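You operate a simulated robot arm through the tools that you are given. There is no shell and no other tool. Be economical: measure what you need, move in short steps, check, and stop when the job is done.

The job below is to be done with a simulated robot arm. You get a single attempt, and the scene is never put back.

## Task
Air the room: tie the handle-end curtain back and tilt the balcony door.
Fine: handle at TILT; it stays tilted.

Only the result counts: the job must be done as asked and must still hold three seconds after the hand-in. Knocking over, shifting, dropping, spilling or breaking anything else fails it.

## Robot
A 7-joint arm with a two-finger parallel gripper, fixed in place. Base frame: the origin is at the foot of the arm, x ahead of it, y to its left, z up. Lengths are in mm, angles in degrees, forces in N, time in s.
With the tool pointing down near the work surface it reaches from about 100 to 780 mm from the base axis. Its first joint turns from -115.0 to 115.0 degrees. Payload 3.91 kg.
Tool frame: the origin (TCP) lies between the finger pads and is the grasp point; the fingertips stand 30 mm ahead of it; z points along the fingers, y is the line along which they close. The gripper opens to 110 mm. The fingers are 20 mm wide and 10 mm thick; the gripper's body (48 by 112 mm) begins 55 mm behind the TCP.
Orientation is that of the tool frame in the base frame, as a unit quaternion [x, y, z, w]. With the fingers straight down and closing along the base's y, the tool's x points along the base's -x, its y along +y and its z along -z.

## Interface
- The arm moves only by the tool step_arm. Its argument "moves" is a list that holds one entry, the list of rows, each a list of 7 numbers: the shift along the tool's x, y, z in units of 200 mm (1.0 is 200 mm), then the turn, a rotation vector about the tool's x, y, z in units of 90 degrees (1.0 is 90 degrees), then the closure in counts, from 0 (fully open) to 255 (shut). In form: [[[tx, ty, tz, wx, wy, wz, grip], ...]]. A call has 1 to 12 rows; each row is the pose to reach, as a shift and turn from the pose commanded when the call began, along the tool's axes at that moment. A call with a number of a shift or a turn outside -1 to 1 is refused whole. A row lasts 0.2 s, in which the tool goes at most 50 mm and 8.6 degrees; a call with a longer step from one row to the next is refused whole, and so is a gripper value outside its range. A pose out of reach is approached as far as the arm can. The call stops where the force on the tool passes 80 N (or 10 N more than at its start, if that is more) or the arm is blocked; 0.2 s more then pass. The fingers move at their own pace (about 153 mm/s each) and stop on an object; they squeeze with about 37 N. The grip force told is the motor's: it shows also when the fingers shut on nothing. Time passes only in rows, and 0.2 s behind the last, so rows that repeat a pose let the fingers close. It gives the time, the measured TCP pose, the force on the tool (base axes), the opening and the grip force at its end, in the units of the frame above (readings bear some noise), and new pictures: "show" is both (left out), scene, wrist or none.
- Cameras (640 x 400 px; columns grow to the right, rows downward): "scene" is fixed at [50.8, -649.1, 1509.4]; the picture's right is [0.64, -0.76, 0.00], its down [-0.42, -0.35, -0.83] and it looks along [0.64, 0.54, -0.55] (base axes); focal length 309 px, centre (320, 200). "wrist" rides on the gripper at [-36, 0, -57] in the tool frame; the picture's right is [0.00, -1.00, 0.00], its down [0.97, 0.00, -0.24] and it looks along [0.24, 0.00, 0.97] (tool axes); focal length 218 px, centre (320, 200). There is no depth. A picture from a camera that has moved, and an enlarged one, comes with that camera's place and axes in the base frame and with its lens.
- lift_body(by): slides the trunk up (or, below 0, down) by that many mm; the arm rides with it, the base frame stays. It gives what a move gives, with no picture.
- enlarge(camera, box): a new picture of the part [left, top, right, bottom] of that camera's present view, enlarged. It takes no simulated time.
- sign_off(): hands the job in; it is judged then, once.

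Work in short steps. Places have to be worked out from the pictures, the camera data and where the tool is seen: move nearer, look again, correct. Check each grasp and each placing, and mend what went wrong. You have 120 turns and 150 pictures in all, those below and enlarged ones among them. Open the gripper and draw the arm clear of the work before you hand the job in, unless the task says otherwise; then end with one line.

The tools are called after "Call:" as a command line: name --argument value ..., lists and objects as JSON in quotes. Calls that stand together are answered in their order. step_arm: Moves the arm, as the interface text tells. Its arguments: {"type":"object","properties":{"moves":{"type":"array"},"show":{"type":"string","enum":["both","scene","wrist","none"]}},"required":["moves"]} The other tools are called the same way: lift_body (by) slides the trunk up or down; enlarge (camera, box) takes an enlarged picture of a part of a camera's view; sign_off () hands the job in.

At the start:

```text
t: 0.0
tcp_pos: [438.0, -341.3, 1243.1]
tool_rot: [-0.001, 1.0, 0.0, 0.0]
contact_force: [-0.3, 0.0, 0.0]
opening: 109.8
grasp_force: 0.2
trunk travel left (down, up): [-900.0, 90.0]
```

scene: 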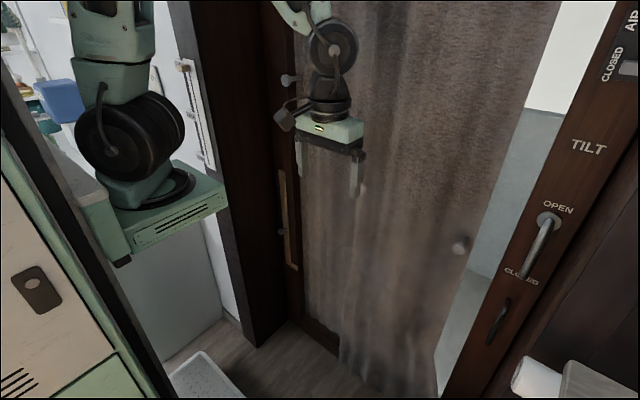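
wrist: 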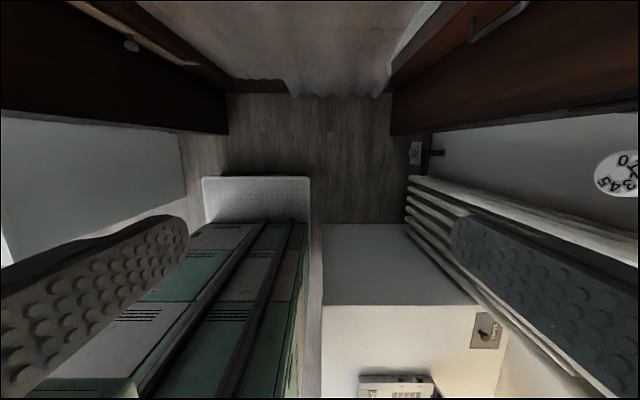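

The scene shows a curtain, a door frame with a handle at the right marked CLOSED/OPEN/TILT, and fittings at the left. I enlarge parts to understand the mechanisms.

Call:
enlarge --camera "scene" --box '[420, 0, 640, 400]'

Call:
enlarge --camera "scene" --box '[160, 0, 480, 400]'

```text
1.00 times, centred on (530, 200) of scene
camera zoom: at [50.8, -649.1, 1509.4], right [0.64, -0.76, 0.0], down [-0.42, -0.35, -0.83], along [0.64, 0.54, -0.55], focal length 309 px, centre (110, 200)
```

zoom: 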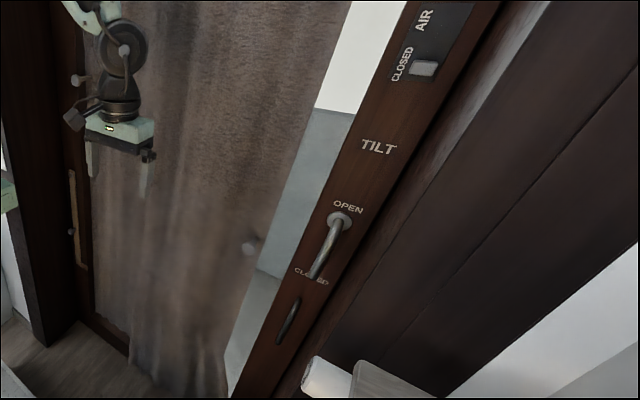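

```text
1.00 times, centred on (320, 200) of scene
camera zoom: at [50.8, -649.1, 1509.4], right [0.64, -0.76, 0.0], down [-0.42, -0.35, -0.83], along [0.64, 0.54, -0.55], focal length 309 px, centre (320, 200)
```

zoom: 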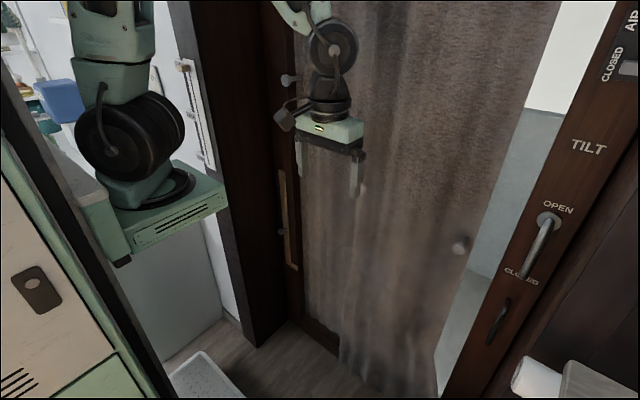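

Zooming in on details.

Call:
enlarge --camera "scene" --box '[240, 40, 400, 140]'

Call:
enlarge --camera "scene" --box '[220, 160, 380, 290]'

Call:
enlarge --camera "scene" --box '[420, 180, 580, 290]'

Call:
enlarge --camera "scene" --box '[520, 0, 640, 75]'

```text
4.00 times, centred on (320, 90) of scene
camera zoom: at [50.8, -649.1, 1509.4], right [0.64, -0.76, 0.0], down [-0.42, -0.35, -0.83], along [0.64, 0.54, -0.55], focal length 1237 px, centre (320, 640)
```

zoom: 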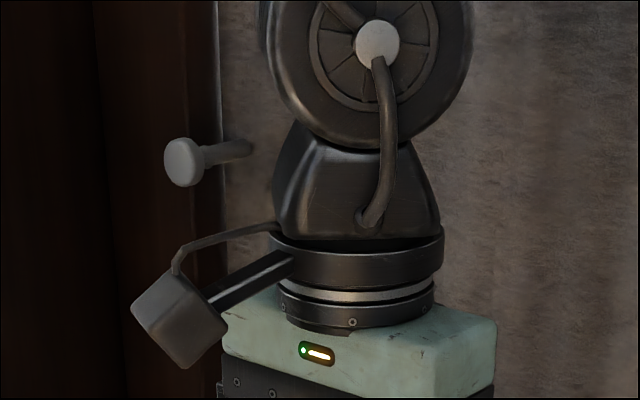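

```text
3.08 times, centred on (300, 225) of scene
camera zoom: at [50.8, -649.1, 1509.4], right [0.64, -0.76, 0.0], down [-0.42, -0.35, -0.83], along [0.64, 0.54, -0.55], focal length 952 px, centre (382, 123)
```

zoom: 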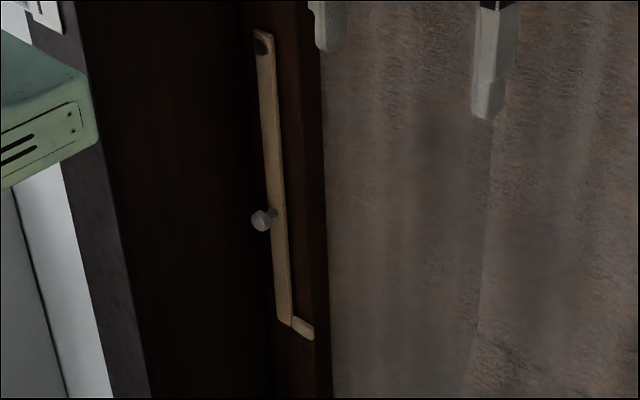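

```text
3.64 times, centred on (500, 235) of scene
camera zoom: at [50.8, -649.1, 1509.4], right [0.64, -0.76, 0.0], down [-0.42, -0.35, -0.83], along [0.64, 0.54, -0.55], focal length 1124 px, centre (-334, 73)
```

zoom: 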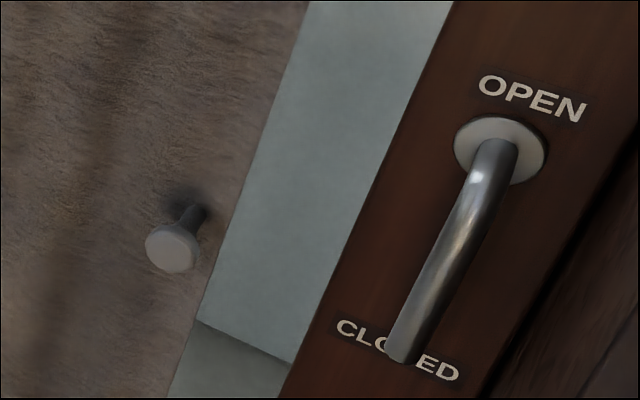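

```text
5.33 times, centred on (580, 38) of scene
camera zoom: at [50.8, -649.1, 1509.4], right [0.64, -0.76, 0.0], down [-0.42, -0.35, -0.83], along [0.64, 0.54, -0.55], focal length 1649 px, centre (-1067, 1067)
```

zoom: 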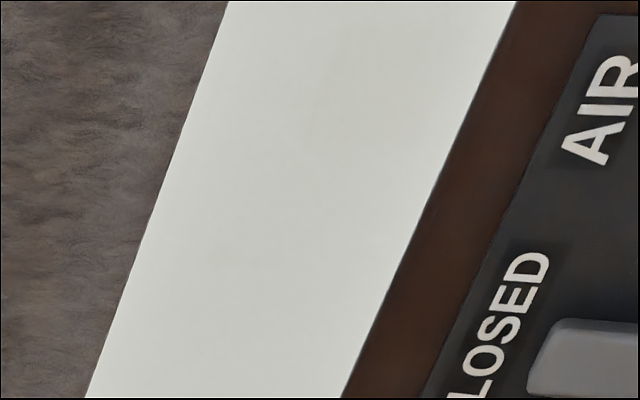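

I estimate the door surface at x≈720, handle ≈(700,-675,1150), and a strip with knob on the left at y≈95. I turn the tool to face +x and look at the door straight on.

Call:
step_arm --moves '[[[0.03, 0, 0, 0, -0.0909, 0, 0], [0.06, 0, 0, 0, -0.1818, 0, 0], [0.09, 0, 0, 0, -0.2727, 0, 0], [0.12, 0, 0, 0, -0.3636, 0, 0], [0.15, 0, 0, 0, -0.4545, 0, 0], [0.18, 0, 0, 0, -0.5454, 0, 0], [0.21, 0, 0, 0, -0.6363, 0, 0], [0.24, 0, 0, 0, -0.7272, 0, 0], [0.27, 0, 0, 0, -0.8181, 0, 0], [0.3, 0, 0, 0, -0.909, 0, 0], [0.33, 0, 0, 0, -1, 0, 0], [0.33, 0, 0, 0, -1, 0, 0]]]'

```text
t: 2.6
tcp_pos: [365.4, -396.0, 1315.3]
tool_rot: [0.001, 0.708, 0.002, 0.706]
contact_force: [0.3, 0.3, 0.3]
opening: 110.3
grasp_force: 0.0
out of reach, approached as far as the arm can: row 3, 4, 5, 6, 7, 8, 9, 10, 11, 12
trunk travel left (down, up): [-900.0, 90.0]
camera wrist: at [309.0, -396.1, 1351.7], right [0.0, -1.0, 0.0], down [-0.24, 0.0, -0.97], along [0.97, 0.0, -0.24], focal length 218 px, centre (320, 200)
```

scene: 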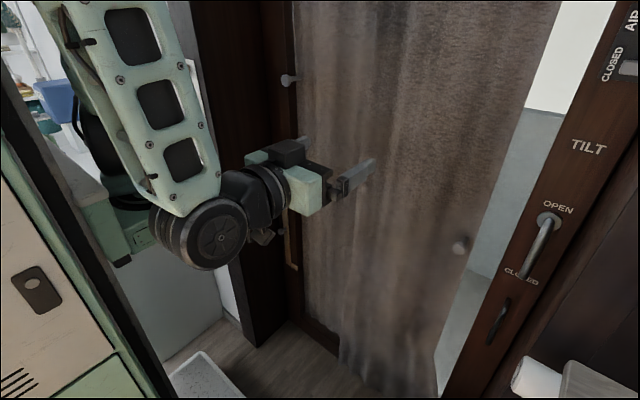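
wrist: 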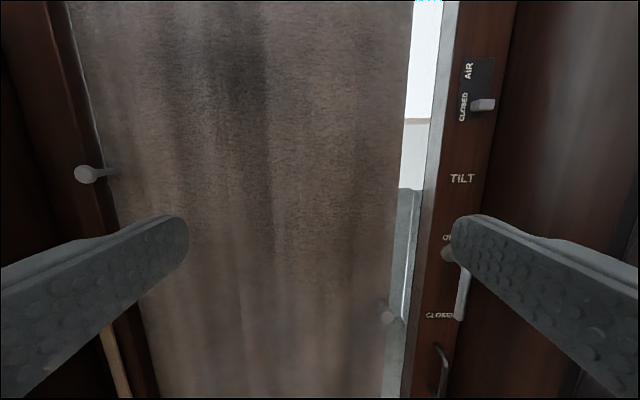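

Both knobs sit on the curtain; I need to see the rail above and what the curtain can be tied to. Raise the trunk and pitch the camera up.

Call:
lift_body --by 90

Call:
step_arm --moves '[[[0, 0, 0, 0, -0.09, 0, 0], [0, 0, 0, 0, -0.18, 0, 0], [0, 0, 0, 0, -0.27, 0, 0], [0, 0, 0, 0, -0.36, 0, 0], [0, 0, 0, 0, -0.45, 0, 0], [0, 0, 0, 0, -0.5, 0, 0]]]' --show "wrist"

```text
t: 3.9
tcp_pos: [365.7, -395.9, 1404.9]
tool_rot: [0.001, 0.708, 0.001, 0.706]
contact_force: [-0.2, 0.3, 0.8]
opening: 110.1
grasp_force: 0.1
trunk travel left (down, up): [-990.0, 0.0]
```

```text
t: 5.2
tcp_pos: [365.5, -472.6, 1478.5]
tool_rot: [0.002, 0.409, 0.004, 0.912]
contact_force: [0.4, -0.8, -0.1]
opening: 109.7
grasp_force: 0.1
out of reach, approached as far as the arm can: row 1, 2, 3, 4, 5, 6
trunk travel left (down, up): [-990.0, 0.0]
camera wrist: at [299.3, -473.1, 1466.9], right [0.0, -1.0, -0.01], down [0.47, 0.01, -0.88], along [0.88, 0.0, 0.47], focal length 218 px, centre (320, 200)
```

wrist: 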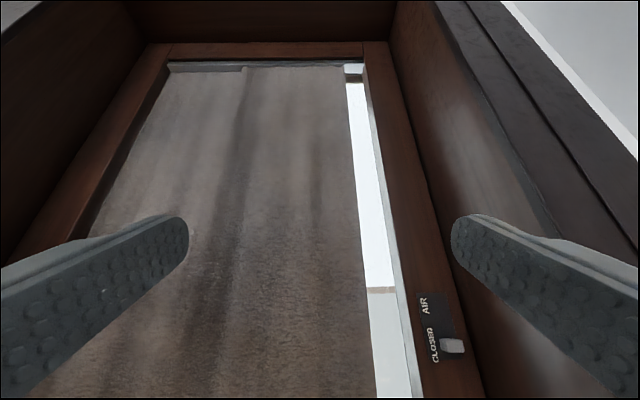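

There seem to be two panels overlapping at about one third from the left. Now I level the camera and look lower down.

Call:
step_arm --moves '[[[0, 0, 0, 0, 0.09, 0, 0], [0, 0, 0, 0, 0.18, 0, 0], [0, 0, 0, 0, 0.27, 0, 0], [0, 0, 0, 0, 0.36, 0, 0], [0, 0, 0, 0, 0.45, 0, 0], [0, 0, 0, 0, 0.54, 0, 0]]]' --show "none"

Call:
lift_body --by -400

Call:
enlarge --camera "wrist" --box '[0, 0, 640, 400]'

Call:
enlarge --camera "scene" --box '[0, 0, 640, 400]'

```text
t: 6.7
tcp_pos: [369.1, -472.9, 1481.2]
tool_rot: [0.001, 0.75, 0.005, 0.662]
contact_force: [0.5, -0.1, -0.9]
opening: 110.0
grasp_force: 0.1
trunk travel left (down, up): [-990.0, 0.0]
```

```text
t: 10.5
tcp_pos: [369.5, -472.1, 1080.2]
tool_rot: [0.002, 0.75, 0.004, 0.662]
contact_force: [0.5, 0.0, -0.4]
opening: 110.0
grasp_force: 0.1
trunk travel left (down, up): [-590.0, 400.0]
```

```text
1.00 times, centred on (320, 200) of wrist
camera zoom: at [317.0, -472.6, 1124.0], right [0.0, -1.0, -0.01], down [-0.36, 0.01, -0.93], along [0.93, 0.01, -0.36], focal length 218 px, centre (320, 200)
```

zoom: 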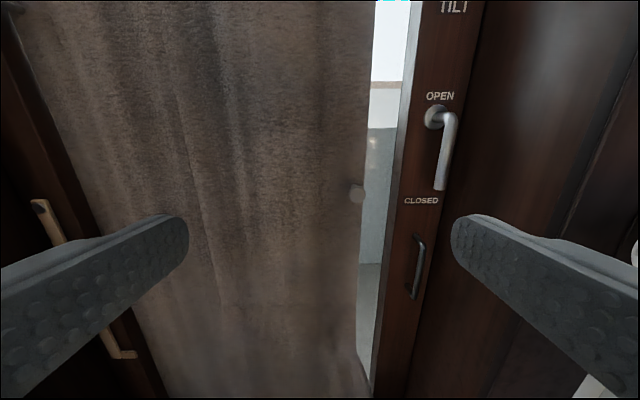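

```text
1.00 times, centred on (320, 200) of scene
camera zoom: at [50.8, -649.1, 1509.4], right [0.64, -0.76, 0.0], down [-0.42, -0.35, -0.83], along [0.64, 0.54, -0.55], focal length 309 px, centre (320, 200)
```

zoom: 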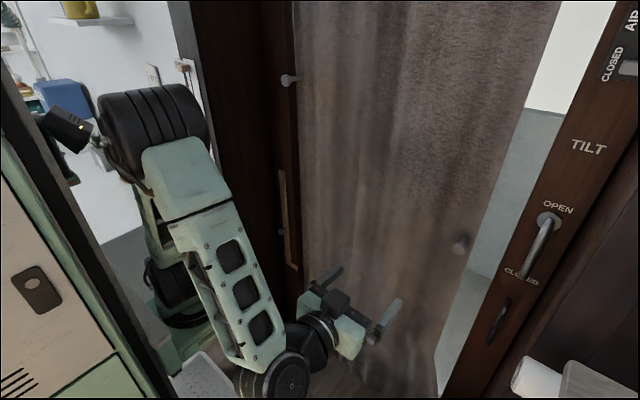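

The curtain knob on the handle side is near (705,-540,990); the strip at left pivots at z≈970. I move the arm left to look at the strip from close.

Call:
step_arm --moves '[[[0, 0.2, 0, 0, -0.04, 0, 0], [0, 0.4, 0, 0, -0.08, 0, 0], [0, 0.6, 0, 0, -0.08, 0, 0], [0, 0.8, 0, 0, -0.08, 0, 0], [0, 1.0, 0, 0, -0.08, 0, 0]]]' --show "none"

Call:
step_arm --moves '[[[0, 0.2, 0, 0, 0, 0, 0], [0, 0.4, 0, 0, 0, 0, 0], [0, 0.6, 0, 0, 0, 0, 0], [0, 0.8, 0, 0, 0, 0, 0], [0, 1.0, 0, 0, 0, 0, 0]]]'

```text
t: 11.7
tcp_pos: [342.0, -367.0, 1123.1]
tool_rot: [0.002, 0.706, 0.006, 0.708]
contact_force: [0.0, -0.4, -1.0]
opening: 110.2
grasp_force: 0.0
out of reach, approached as far as the arm can: row 3, 4, 5
trunk travel left (down, up): [-590.0, 400.0]
```

```text
t: 13.0
tcp_pos: [303.6, -253.5, 1182.0]
tool_rot: [-0.054, 0.714, 0.097, 0.691]
contact_force: [0.8, 0.1, 0.2]
opening: 110.0
grasp_force: 0.2
out of reach, approached as far as the arm can: row 1, 2, 3, 4, 5
trunk travel left (down, up): [-590.0, 400.0]
stopped in row 5: the arm was blocked; the commanded pose is now the measured one
camera wrist: at [250.0, -268.7, 1220.0], right [0.21, -0.97, -0.06], down [-0.27, 0.0, -0.96], along [0.94, 0.22, -0.27], focal length 218 px, centre (320, 200)
```

scene: 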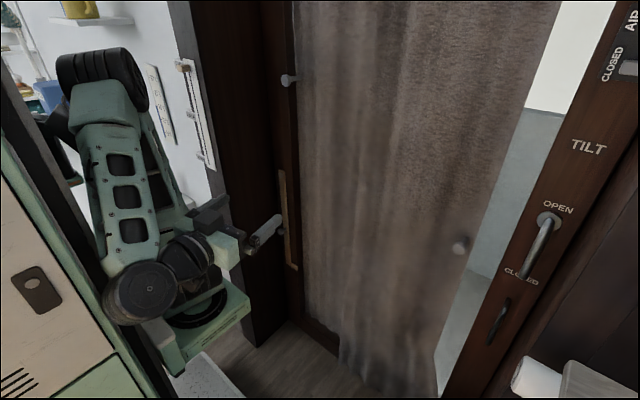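
wrist: 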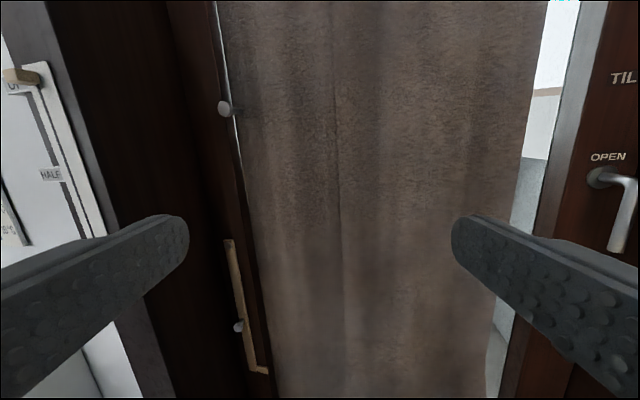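

The arm is folded near its limit, but the view is useful; I zoom on the strip, left knob, and curtain seam.

Call:
enlarge --camera "wrist" --box '[180, 220, 340, 400]'

Call:
enlarge --camera "wrist" --box '[180, 60, 340, 160]'

Call:
enlarge --camera "wrist" --box '[0, 40, 120, 240]'

Call:
enlarge --camera "scene" --box '[140, 40, 300, 180]'

```text
2.22 times, centred on (260, 310) of wrist
camera zoom: at [250.0, -268.7, 1220.0], right [0.21, -0.97, -0.06], down [-0.27, 0.0, -0.96], along [0.94, 0.22, -0.27], focal length 485 px, centre (453, -44)
```

zoom: 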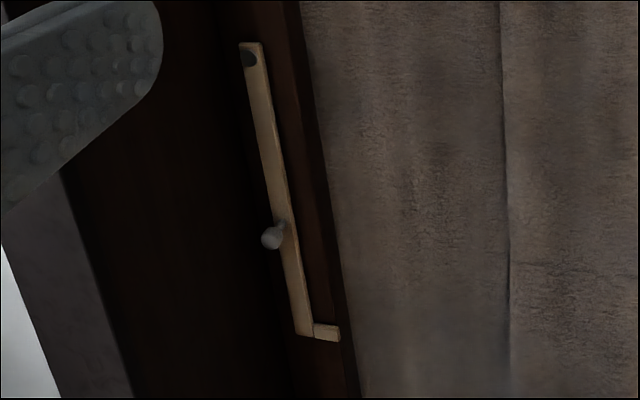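

```text
4.00 times, centred on (260, 110) of wrist
camera zoom: at [250.0, -268.7, 1220.0], right [0.21, -0.97, -0.06], down [-0.27, 0.0, -0.96], along [0.94, 0.22, -0.27], focal length 873 px, centre (560, 560)
```

zoom: 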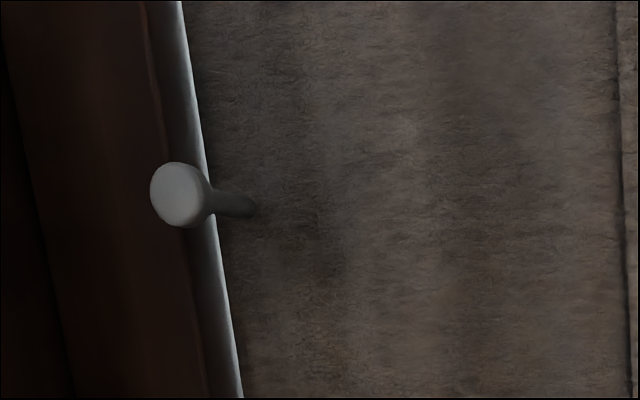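

```text
2.00 times, centred on (60, 140) of wrist
camera zoom: at [250.0, -268.7, 1220.0], right [0.21, -0.97, -0.06], down [-0.27, 0.0, -0.96], along [0.94, 0.22, -0.27], focal length 436 px, centre (840, 320)
```

zoom: 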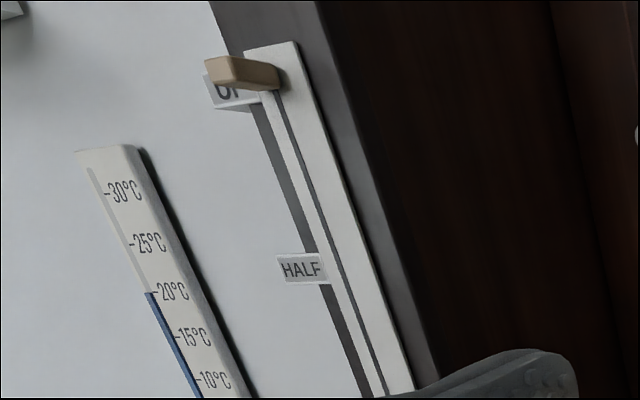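

```text
2.86 times, centred on (220, 110) of scene
camera zoom: at [50.8, -649.1, 1509.4], right [0.64, -0.76, 0.0], down [-0.42, -0.35, -0.83], along [0.64, 0.54, -0.55], focal length 884 px, centre (606, 457)
```

zoom: 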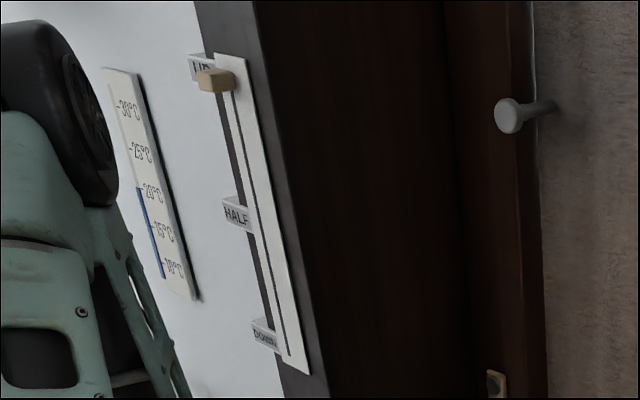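

I plan: pull the handle-end knob left, then swing the strip up so its lip retains the knob. First I inspect the handle-side knob and handle from closer, yawing the tool outward.

Call:
step_arm --moves '[[[0.1, -0.11, 0.11, 0.06, 0, 0, 0], [0.2, -0.22, 0.22, 0.12, 0, 0, 0], [0.3, -0.33, 0.33, 0.18, 0, 0, 0], [0.4, -0.44, 0.44, 0.24, 0, 0, 0], [0.5, -0.55, 0.55, 0.3, 0, 0, 0], [0.6, -0.66, 0.66, 0.36, 0, 0, 0], [0.7, -0.77, 0.77, 0.42, 0, 0, 0], [0.8, -0.88, 0.88, 0.47, 0, 0, 0]]]'

```text
t: 14.8
tcp_pos: [533.1, -470.6, 1029.6]
tool_rot: [0.201, 0.697, -0.183, 0.663]
contact_force: [-0.7, 0.4, 1.9]
opening: 110.0
grasp_force: 0.0
out of reach, approached as far as the arm can: row 1, 2, 3, 4, 5, 6, 7, 8
trunk travel left (down, up): [-590.0, 400.0]
camera wrist: at [487.1, -442.6, 1070.2], right [-0.52, -0.85, -0.01], down [-0.24, 0.16, -0.96], along [0.82, -0.5, -0.29], focal length 218 px, centre (320, 200)
```

scene: 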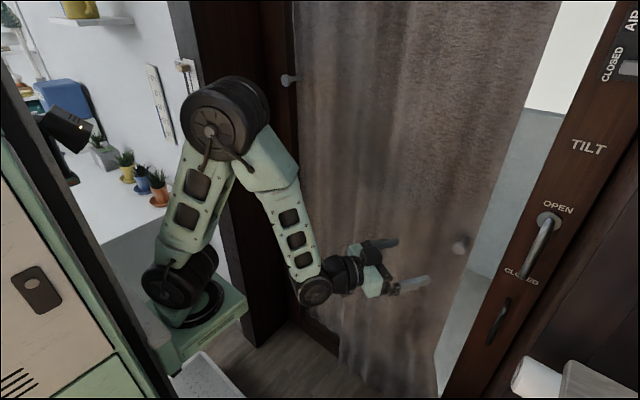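
wrist: 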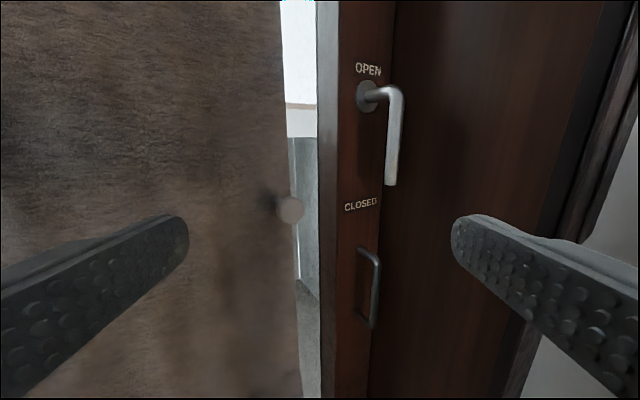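

The knob head is at about (710,-539,992) and the lever pivot about (738,-675,1127), lever end z≈1007. I line up and approach the knob.

Call:
step_arm --moves '[[[0.05, 0.06, 0.1, 0, 0, 0, 0], [0.1, 0.12, 0.25, 0, 0, 0, 0], [0.145, 0.17, 0.4, 0, 0, 0, 0], [0.145, 0.17, 0.5, 0, 0, 0, 0]]]'

```text
t: 15.8
tcp_pos: [637.7, -493.9, 992.7]
tool_rot: [0.201, 0.697, -0.182, 0.664]
contact_force: [-1.1, 0.5, 0.4]
opening: 110.2
grasp_force: 0.1
trunk travel left (down, up): [-590.0, 400.0]
camera wrist: at [591.0, -465.6, 1031.9], right [-0.52, -0.85, -0.01], down [-0.24, 0.16, -0.96], along [0.82, -0.5, -0.29], focal length 218 px, centre (320, 200)
```

scene: 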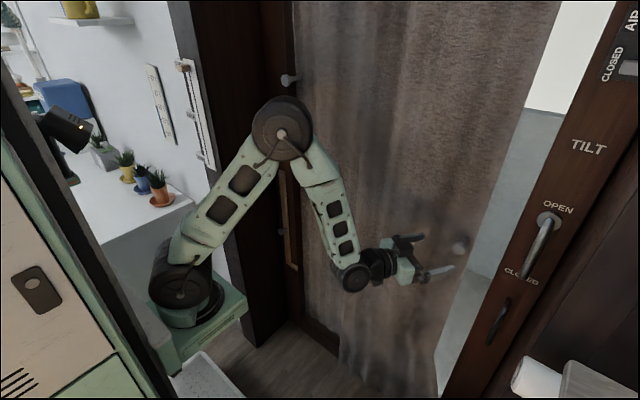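
wrist: 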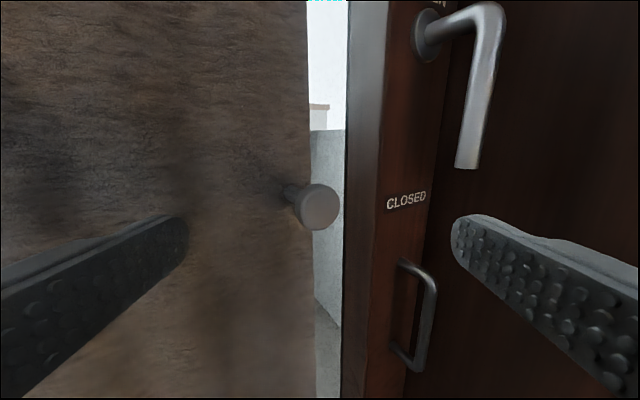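

Aligned with the knob head. Advance 80 mm along the tool with fingers half-closed.

Call:
step_arm --moves '[[[0, 0, 0.1, 0, 0, 0, 116], [0, 0, 0.2, 0, 0, 0, 116], [0, 0, 0.3, 0, 0, 0, 116], [0, 0, 0.38, 0, 0, 0, 116]]]'

```text
t: 16.8
tcp_pos: [702.7, -535.3, 987.1]
tool_rot: [0.198, 0.698, -0.179, 0.665]
contact_force: [-0.2, 0.3, 0.5]
opening: 60.2
grasp_force: 0.1
trunk travel left (down, up): [-590.0, 400.0]
camera wrist: at [655.0, -507.7, 1026.9], right [-0.51, -0.86, -0.01], down [-0.24, 0.16, -0.96], along [0.82, -0.49, -0.29], focal length 218 px, centre (320, 200)
```

scene: 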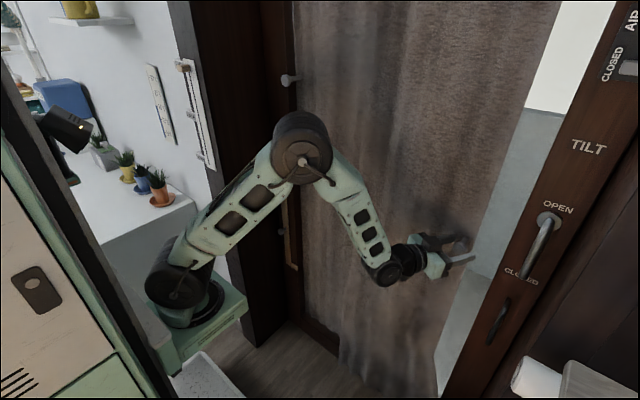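
wrist: 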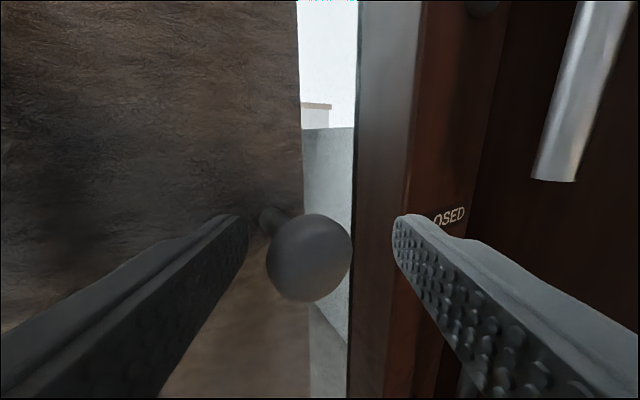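

The knob head is between the fingers; close.

Call:
step_arm --moves '[[[0, 0, 0.02, 0, 0, 0, 255], [0, 0, 0.02, 0, 0, 0, 255], [0, 0, 0.02, 0, 0, 0, 255]]]' --show "wrist"

```text
t: 17.6
tcp_pos: [705.4, -536.9, 988.1]
tool_rot: [0.197, 0.698, -0.179, 0.665]
contact_force: [-6.8, 0.3, 0.6]
opening: 31.7
grasp_force: 44.2
trunk travel left (down, up): [-590.0, 400.0]
camera wrist: at [657.6, -510.9, 1027.0], right [-0.52, -0.86, -0.01], down [-0.24, 0.16, -0.96], along [0.82, -0.49, -0.29], focal length 218 px, centre (320, 200)
```

wrist: 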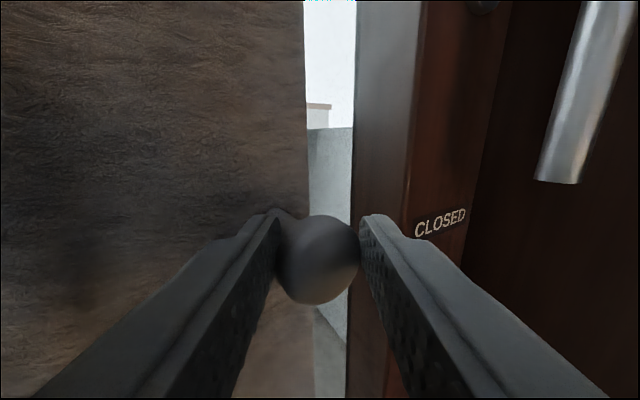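

Firm grasp (32 mm). Drag the knob along +y by 60 mm as a test.

Call:
step_arm --moves '[[[0.003, 0.086, -0.051, 0, 0, 0, 255], [0.007, 0.172, -0.102, 0, 0, 0, 255], [0.011, 0.258, -0.154, 0, 0, 0, 255]]]'

```text
t: 18.4
tcp_pos: [694.4, -497.7, 989.7]
tool_rot: [0.186, 0.704, -0.165, 0.666]
contact_force: [75.1, 0.9, -26.8]
opening: 32.8
grasp_force: 46.0
out of reach, approached as far as the arm can: row 1, 2, 3
trunk travel left (down, up): [-590.0, 400.0]
camera wrist: at [646.2, -471.7, 1029.0], right [-0.48, -0.88, -0.02], down [-0.25, 0.16, -0.95], along [0.84, -0.45, -0.3], focal length 218 px, centre (320, 200)
```

scene: 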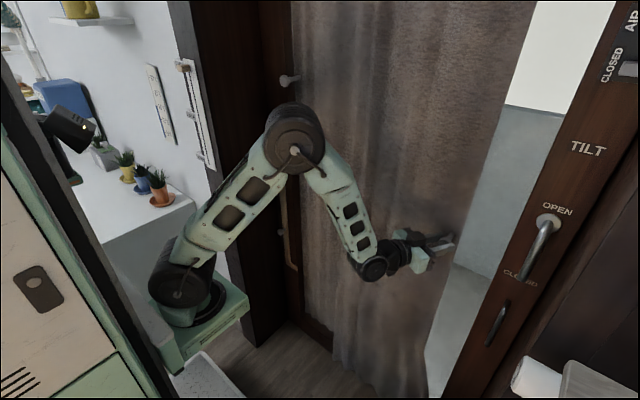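
wrist: 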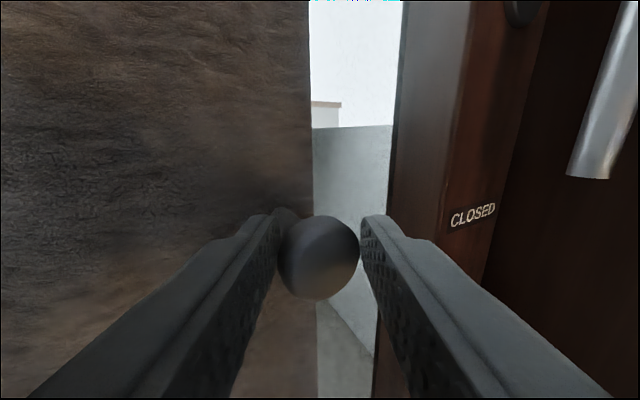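

The curtain slides, but the arm hits a wrist limit at this trunk height (75 N in x). I release, back off, and see whether the curtain stays.

Call:
step_arm --moves '[[[0, 0, 0, 0, 0, 0, 130], [0, 0, 0, 0, 0, 0, 116], [0, 0, -0.1, 0, 0, 0, 116], [0, 0, -0.25, 0, 0, 0, 116], [0, 0, -0.4, 0, 0, 0, 116]]]'

```text
t: 19.6
tcp_pos: [615.5, -463.4, 996.4]
tool_rot: [0.201, 0.696, -0.181, 0.665]
contact_force: [-0.2, -0.2, -0.3]
opening: 60.1
grasp_force: 0.1
out of reach, approached as far as the arm can: row 3, 4
trunk travel left (down, up): [-590.0, 400.0]
camera wrist: at [569.4, -435.2, 1035.5], right [-0.52, -0.85, -0.02], down [-0.24, 0.16, -0.96], along [0.82, -0.49, -0.29], focal length 218 px, centre (320, 200)
```

scene: 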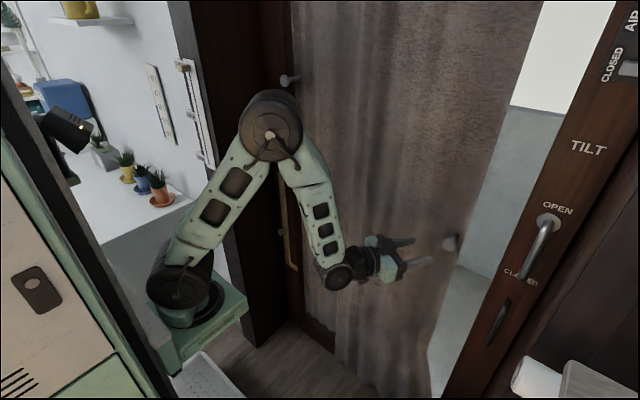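
wrist: 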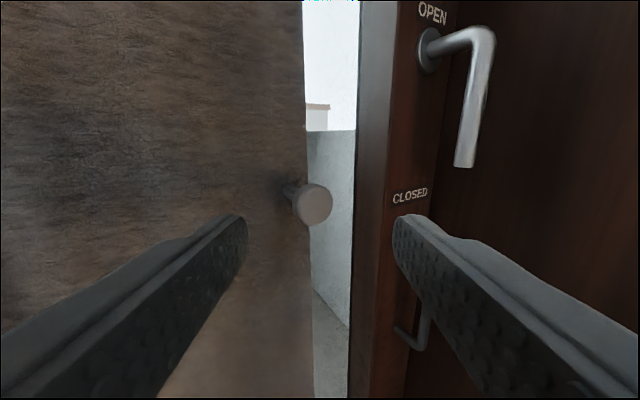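

The knob is now at about y=-516 (may have sprung back a bit). I lower the trunk 250 mm, then raise the arm again to ease the wrist limit.

Call:
lift_body --by -250

Call:
step_arm --moves '[[[-0.2, 0, -0.05, -0.05, 0, 0, 116], [-0.4, 0, -0.1, -0.1, 0, 0, 116], [-0.6, 0, -0.1, -0.15, 0, 0, 116], [-0.8, 0, -0.1, -0.2, 0, 0, 116], [-1.0, 0, -0.1, -0.25, 0, 0, 116], [-1.0, 0, -0.1, -0.3, 0, 0, 116]]]'

```text
t: 22.2
tcp_pos: [617.5, -463.7, 746.5]
tool_rot: [0.201, 0.697, -0.18, 0.665]
contact_force: [0.1, 0.2, 0.1]
opening: 60.2
grasp_force: 0.1
trunk travel left (down, up): [-340.0, 650.0]
```

```text
t: 23.6
tcp_pos: [608.4, -461.1, 946.6]
tool_rot: [0.039, 0.72, -0.011, 0.693]
contact_force: [0.3, 0.8, 0.1]
opening: 59.8
grasp_force: 0.0
trunk travel left (down, up): [-340.0, 650.0]
camera wrist: at [553.1, -458.9, 985.8], right [-0.07, -1.0, -0.04], down [-0.28, 0.06, -0.96], along [0.96, -0.06, -0.28], focal length 218 px, centre (320, 200)
```

scene: 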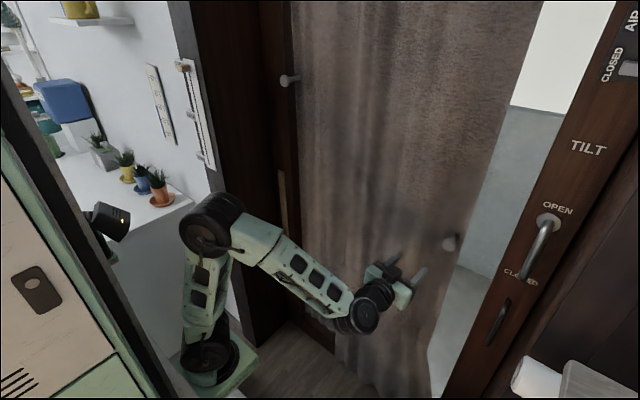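
wrist: 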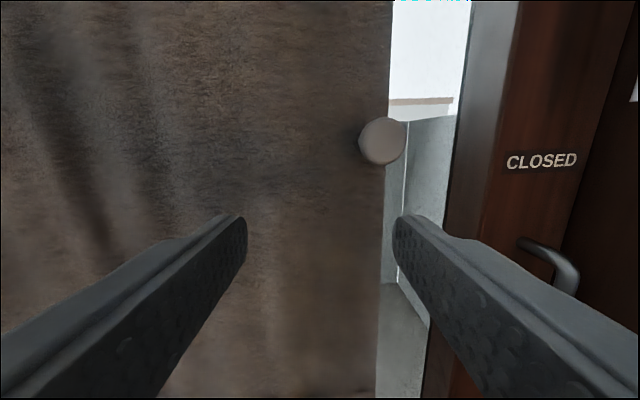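

The curtain stays put where left. Knob at (713,-516,985); approach with yaw near 0 and grasp.

Call:
step_arm --moves '[[[-0.1, -0.1, 0, 0, 0, 0, 116], [-0.227, -0.232, 0.05, 0, 0, 0, 116], [-0.227, -0.232, 0.2, 0, 0, 0, 116], [-0.227, -0.232, 0.35, 0, 0, 0, 116], [-0.227, -0.232, 0.49, 0, 0, 0, 116]]]' --show "wrist"

```text
t: 24.8
tcp_pos: [700.6, -517.1, 987.4]
tool_rot: [0.041, 0.72, -0.013, 0.693]
contact_force: [0.3, 0.1, 0.7]
opening: 60.0
grasp_force: 0.1
trunk travel left (down, up): [-340.0, 650.0]
camera wrist: at [647.0, -514.5, 1025.8], right [-0.08, -1.0, -0.04], down [-0.27, 0.06, -0.96], along [0.96, -0.06, -0.28], focal length 218 px, centre (320, 200)
```

wrist: 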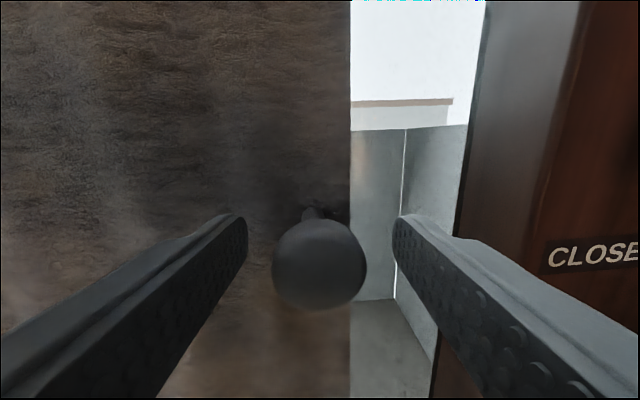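

Knob between fingers. Close, then drag 100 mm to +y.

Call:
step_arm --moves '[[[0, 0, 0.02, 0, 0, 0, 255], [0, 0, 0.02, 0, 0, 0, 255], [0, 0, 0.02, 0, 0, 0, 255], [0.004, 0.1, 0.013, 0, 0, 0, 255], [0.008, 0.2, 0.006, 0, 0, 0, 255], [0.012, 0.3, -0.001, 0, 0, 0, 255], [0.016, 0.4, -0.008, 0, 0, 0, 255], [0.02, 0.5, -0.015, 0, 0, 0, 255]]]'

```text
t: 26.6
tcp_pos: [706.9, -416.9, 986.6]
tool_rot: [0.04, 0.719, -0.013, 0.694]
contact_force: [-5.1, -0.7, 6.0]
opening: 33.0
grasp_force: 45.1
trunk travel left (down, up): [-340.0, 650.0]
camera wrist: at [651.4, -413.9, 1025.8], right [-0.07, -1.0, -0.04], down [-0.27, 0.06, -0.96], along [0.96, -0.06, -0.28], focal length 218 px, centre (320, 200)
```

scene: 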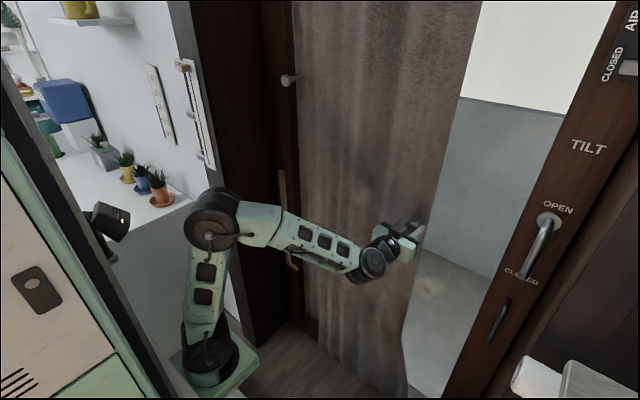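
wrist: 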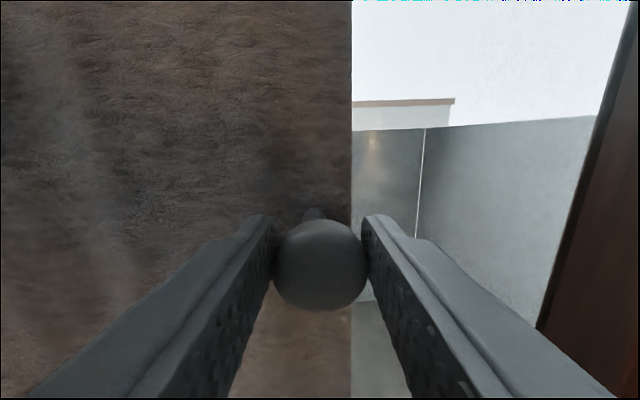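

Works well. Continue another 120 mm.

Call:
step_arm --moves '[[[0.004, 0.1, -0.007, 0, 0, 0, 255], [0.008, 0.2, -0.014, 0, 0, 0, 255], [0.012, 0.3, -0.021, 0, 0, 0, 255], [0.016, 0.4, -0.028, 0, 0, 0, 255], [0.02, 0.5, -0.035, 0, 0, 0, 255], [0.024, 0.6, -0.042, 0, 0, 0, 255]]]'

```text
t: 28.0
tcp_pos: [702.1, -308.0, 988.0]
tool_rot: [0.052, 0.719, -0.021, 0.693]
contact_force: [-0.7, -52.9, 10.0]
opening: 33.4
grasp_force: 44.9
trunk travel left (down, up): [-340.0, 650.0]
camera wrist: at [647.4, -304.2, 1025.7], right [-0.1, -0.99, -0.04], down [-0.27, 0.07, -0.96], along [0.96, -0.09, -0.28], focal length 218 px, centre (320, 200)
```

scene: 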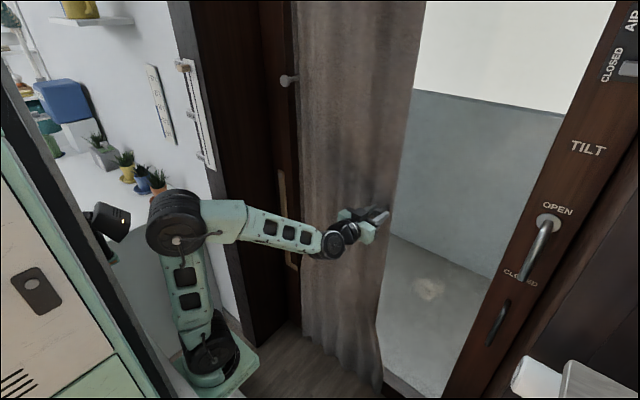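
wrist: 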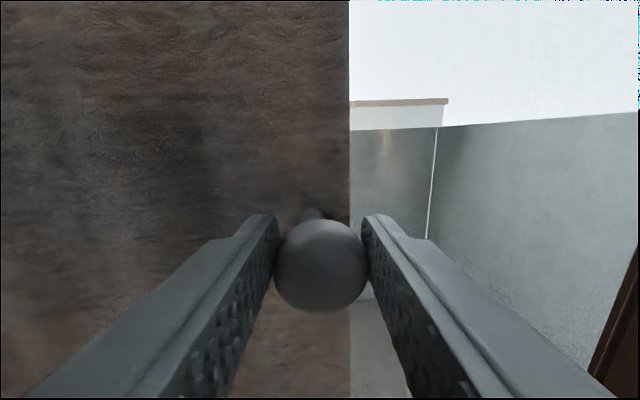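

The curtain reached its stop at y≈-308, consistent with the strip's hook radius. Release and back off; check the knob stays.

Call:
step_arm --moves '[[[0, 0, 0, 0, 0, 0, 200], [0, 0, 0, 0, 0, 0, 116], [0, 0, -0.1, 0, 0, 0, 116], [0, 0, -0.3, 0, 0, 0, 116], [0, 0, -0.5, 0, 0, 0, 116]]]'

```text
t: 29.2
tcp_pos: [607.7, -286.0, 990.6]
tool_rot: [0.039, 0.72, -0.012, 0.693]
contact_force: [0.4, -0.1, 0.2]
opening: 60.0
grasp_force: 0.0
trunk travel left (down, up): [-340.0, 650.0]
camera wrist: at [552.7, -283.7, 1030.2], right [-0.07, -1.0, -0.04], down [-0.28, 0.06, -0.96], along [0.96, -0.06, -0.28], focal length 218 px, centre (320, 200)
```

scene: 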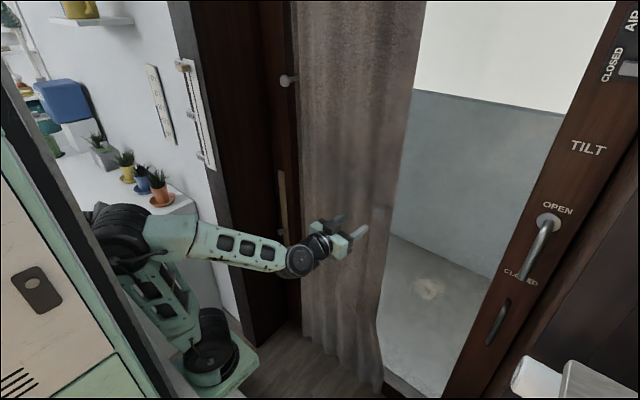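
wrist: 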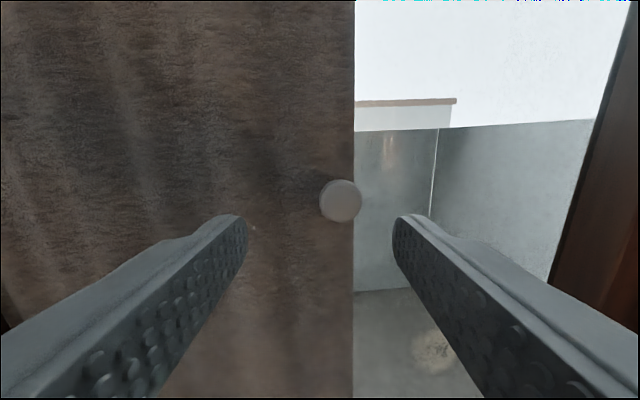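

Curtain stays at y≈-308. Now lower the trunk to the strip-knob height and move left to look at it.

Call:
lift_body --by -200

Call:
step_arm --moves '[[[0, 0.2, -0.03, 0, 0, 0, 0], [0, 0.4, -0.06, 0, 0, 0, 0], [0, 0.6, -0.09, 0, 0, 0, 0], [0, 0.8, -0.12, 0, 0, 0, 0], [0, 1.0, -0.15, 0, 0, 0, 0]]]'

```text
t: 31.4
tcp_pos: [607.3, -287.7, 790.7]
tool_rot: [0.04, 0.72, -0.013, 0.693]
contact_force: [-0.3, 0.5, 1.1]
opening: 60.2
grasp_force: 0.1
trunk travel left (down, up): [-140.0, 850.0]
```

```text
t: 32.5
tcp_pos: [646.0, -166.6, 765.2]
tool_rot: [0.039, 0.72, -0.012, 0.693]
contact_force: [-0.8, -0.4, 0.9]
opening: 110.0
grasp_force: 0.1
out of reach, approached as far as the arm can: row 1, 2, 3, 4, 5
trunk travel left (down, up): [-140.0, 850.0]
camera wrist: at [590.4, -163.4, 804.3], right [-0.07, -1.0, -0.04], down [-0.27, 0.06, -0.96], along [0.96, -0.06, -0.28], focal length 218 px, centre (320, 200)
```

scene: 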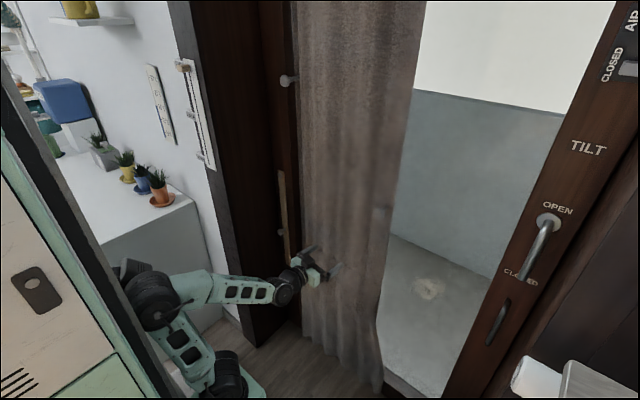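
wrist: 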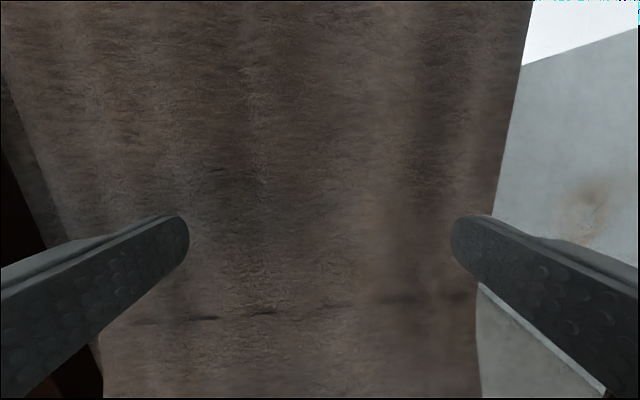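

The arm is near a fold limit but at x≈646. I continue left at this x.

Call:
step_arm --moves '[[[0, 0.15, 0, 0, 0, 0, 0], [0, 0.3, 0, -0.03, 0, 0, 0], [0, 0.45, 0, -0.06, 0, 0, 0], [0, 0.6, 0, -0.09, 0, 0, 0], [0, 0.75, 0, -0.12, 0, 0, 0], [0, 0.9, 0, -0.15, 0, 0, 0]]]'

```text
t: 34.0
tcp_pos: [683.4, -24.4, 775.2]
tool_rot: [-0.047, 0.718, 0.078, 0.69]
contact_force: [0.1, 0.6, 0.1]
opening: 109.7
grasp_force: 0.1
out of reach, approached as far as the arm can: row 1, 2, 3, 4, 5, 6
trunk travel left (down, up): [-140.0, 850.0]
camera wrist: at [628.8, -36.4, 813.9], right [0.18, -0.98, -0.05], down [-0.28, -0.01, -0.96], along [0.94, 0.18, -0.27], focal length 218 px, centre (320, 200)
```

scene: 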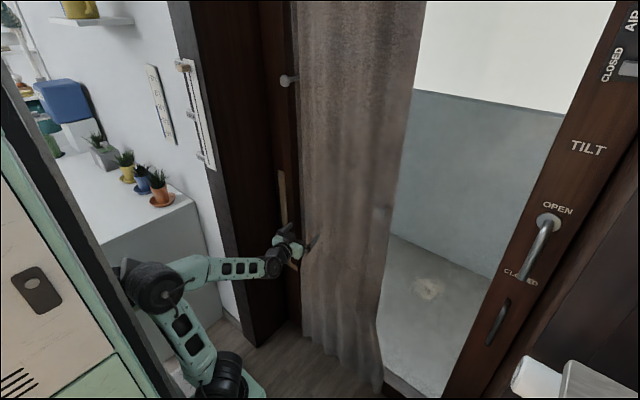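
wrist: 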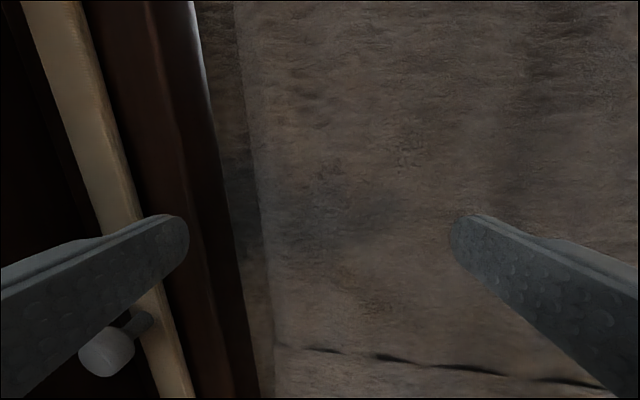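

The knob of the strip is seen at about (692,88,725). I raise the trunk slightly and lower/retract the arm, to get a better-conditioned posture.

Call:
lift_body --by 60

Call:
step_arm --moves '[[[0, 0, -0.15, 0, 0, 0, 116], [0.15, 0, -0.315, 0, 0, 0, 116], [0.3, 0, -0.315, 0, 0, 0, 116], [0.45, 0.15, -0.315, 0, 0, 0, 116], [0.535, 0.3, -0.315, 0, 0, 0, 116], [0.535, 0.4, -0.315, 0, 0, 0, 116]]]'

```text
t: 35.0
tcp_pos: [683.1, -23.3, 834.9]
tool_rot: [-0.049, 0.718, 0.079, 0.69]
contact_force: [0.2, -0.4, 0.0]
opening: 110.0
grasp_force: 0.1
trunk travel left (down, up): [-200.0, 790.0]
```

```text
t: 36.4
tcp_pos: [647.6, -46.3, 782.5]
tool_rot: [-0.05, 0.719, 0.08, 0.689]
contact_force: [0.1, -0.1, 0.1]
opening: 60.2
grasp_force: 0.0
out of reach, approached as far as the arm can: row 1, 2, 3, 4, 5, 6
trunk travel left (down, up): [-200.0, 790.0]
camera wrist: at [593.3, -58.4, 821.1], right [0.18, -0.98, -0.05], down [-0.28, -0.01, -0.96], along [0.94, 0.19, -0.28], focal length 218 px, centre (320, 200)
```

scene: 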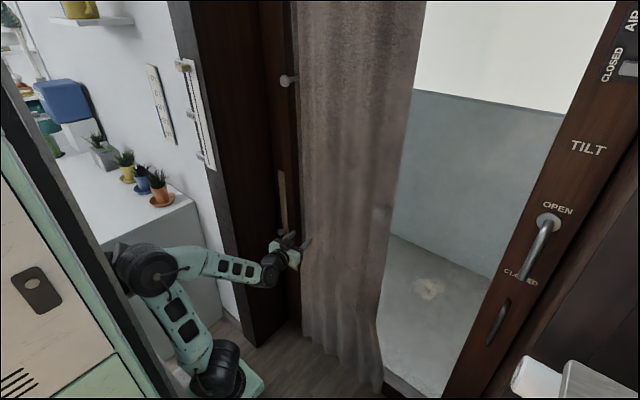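
wrist: 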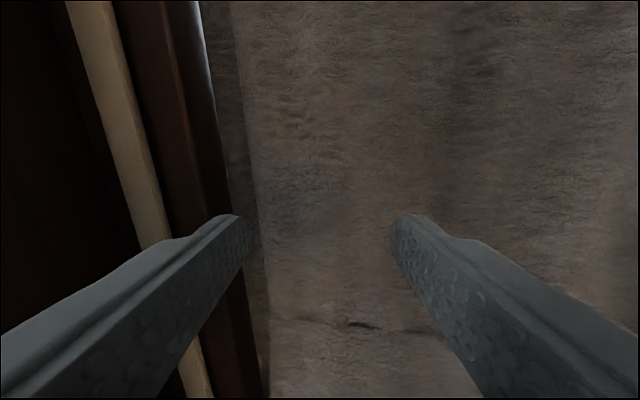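

Horizontal tool is too cramped so close to the base. I'll use a tool pitched ~50° downward with the trunk higher instead: raise the trunk 300, then pitch and lower.

Call:
lift_body --by 300

Call:
step_arm --moves '[[[0.05, 0, -0.08, 0, 0.09, 0, 116], [0.12, 0, -0.16, 0, 0.18, 0, 116], [0.2, 0, -0.24, 0, 0.27, 0, 116], [0.3, 0, -0.3, 0, 0.36, 0, 116], [0.4, 0, -0.35, 0, 0.45, 0, 116], [0.5, 0, -0.35, 0, 0.52, 0, 116]]]'

```text
t: 39.4
tcp_pos: [647.1, -46.2, 1082.5]
tool_rot: [-0.051, 0.719, 0.08, 0.689]
contact_force: [-0.6, 0.6, 0.2]
opening: 59.6
grasp_force: 0.1
trunk travel left (down, up): [-500.0, 490.0]
```

```text
t: 40.8
tcp_pos: [574.5, -55.8, 983.0]
tool_rot: [-0.078, 0.934, 0.053, 0.345]
contact_force: [0.2, -0.9, 0.4]
opening: 59.9
grasp_force: 0.0
out of reach, approached as far as the arm can: row 2, 3, 4, 5
trunk travel left (down, up): [-500.0, 490.0]
camera wrist: at [564.6, -60.8, 1050.3], right [0.18, -0.98, -0.04], down [-0.88, -0.14, -0.45], along [0.44, 0.12, -0.89], focal length 218 px, centre (320, 200)
```

scene: 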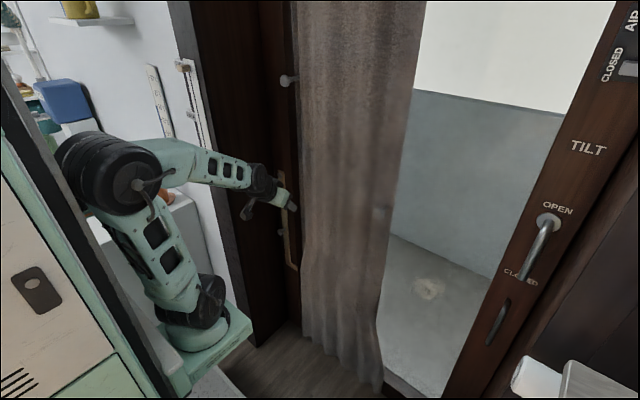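
wrist: 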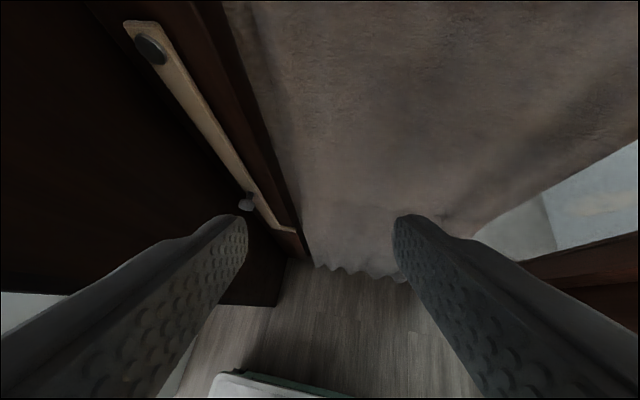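

Pitched 50° works, and the strip is clear: pivot (718,102,960), knob (698,97,728). Approach to a pre-grasp 95 mm short of the knob.

Call:
step_arm --moves '[[[0.053, 0.097, 0.158, 0, 0, 0, 116], [0.107, 0.195, 0.317, 0, 0, 0, 116], [0.16, 0.29, 0.475, 0, 0, 0, 116], [0.213, 0.39, 0.633, 0, 0, 0, 116], [0.267, 0.49, 0.79, 0, 0, 0, 116], [0.32, 0.585, 0.95, 0, 0, 0, 116]]]'

```text
t: 42.1
tcp_pos: [625.9, 80.9, 804.4]
tool_rot: [-0.078, 0.933, 0.053, 0.346]
contact_force: [-0.4, -0.1, -0.2]
opening: 59.7
grasp_force: 0.0
out of reach, approached as far as the arm can: row 3
trunk travel left (down, up): [-500.0, 490.0]
camera wrist: at [617.3, 76.4, 871.8], right [0.18, -0.98, -0.05], down [-0.88, -0.14, -0.46], along [0.44, 0.12, -0.89], focal length 218 px, centre (320, 200)
```

scene: 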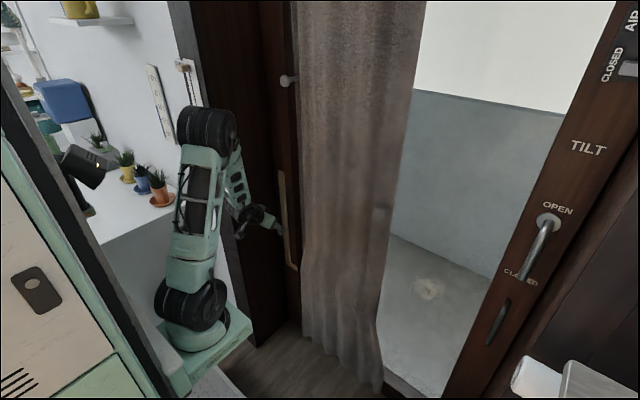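
wrist: 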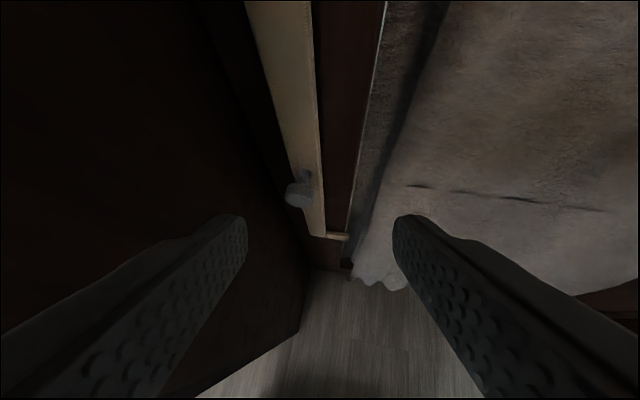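

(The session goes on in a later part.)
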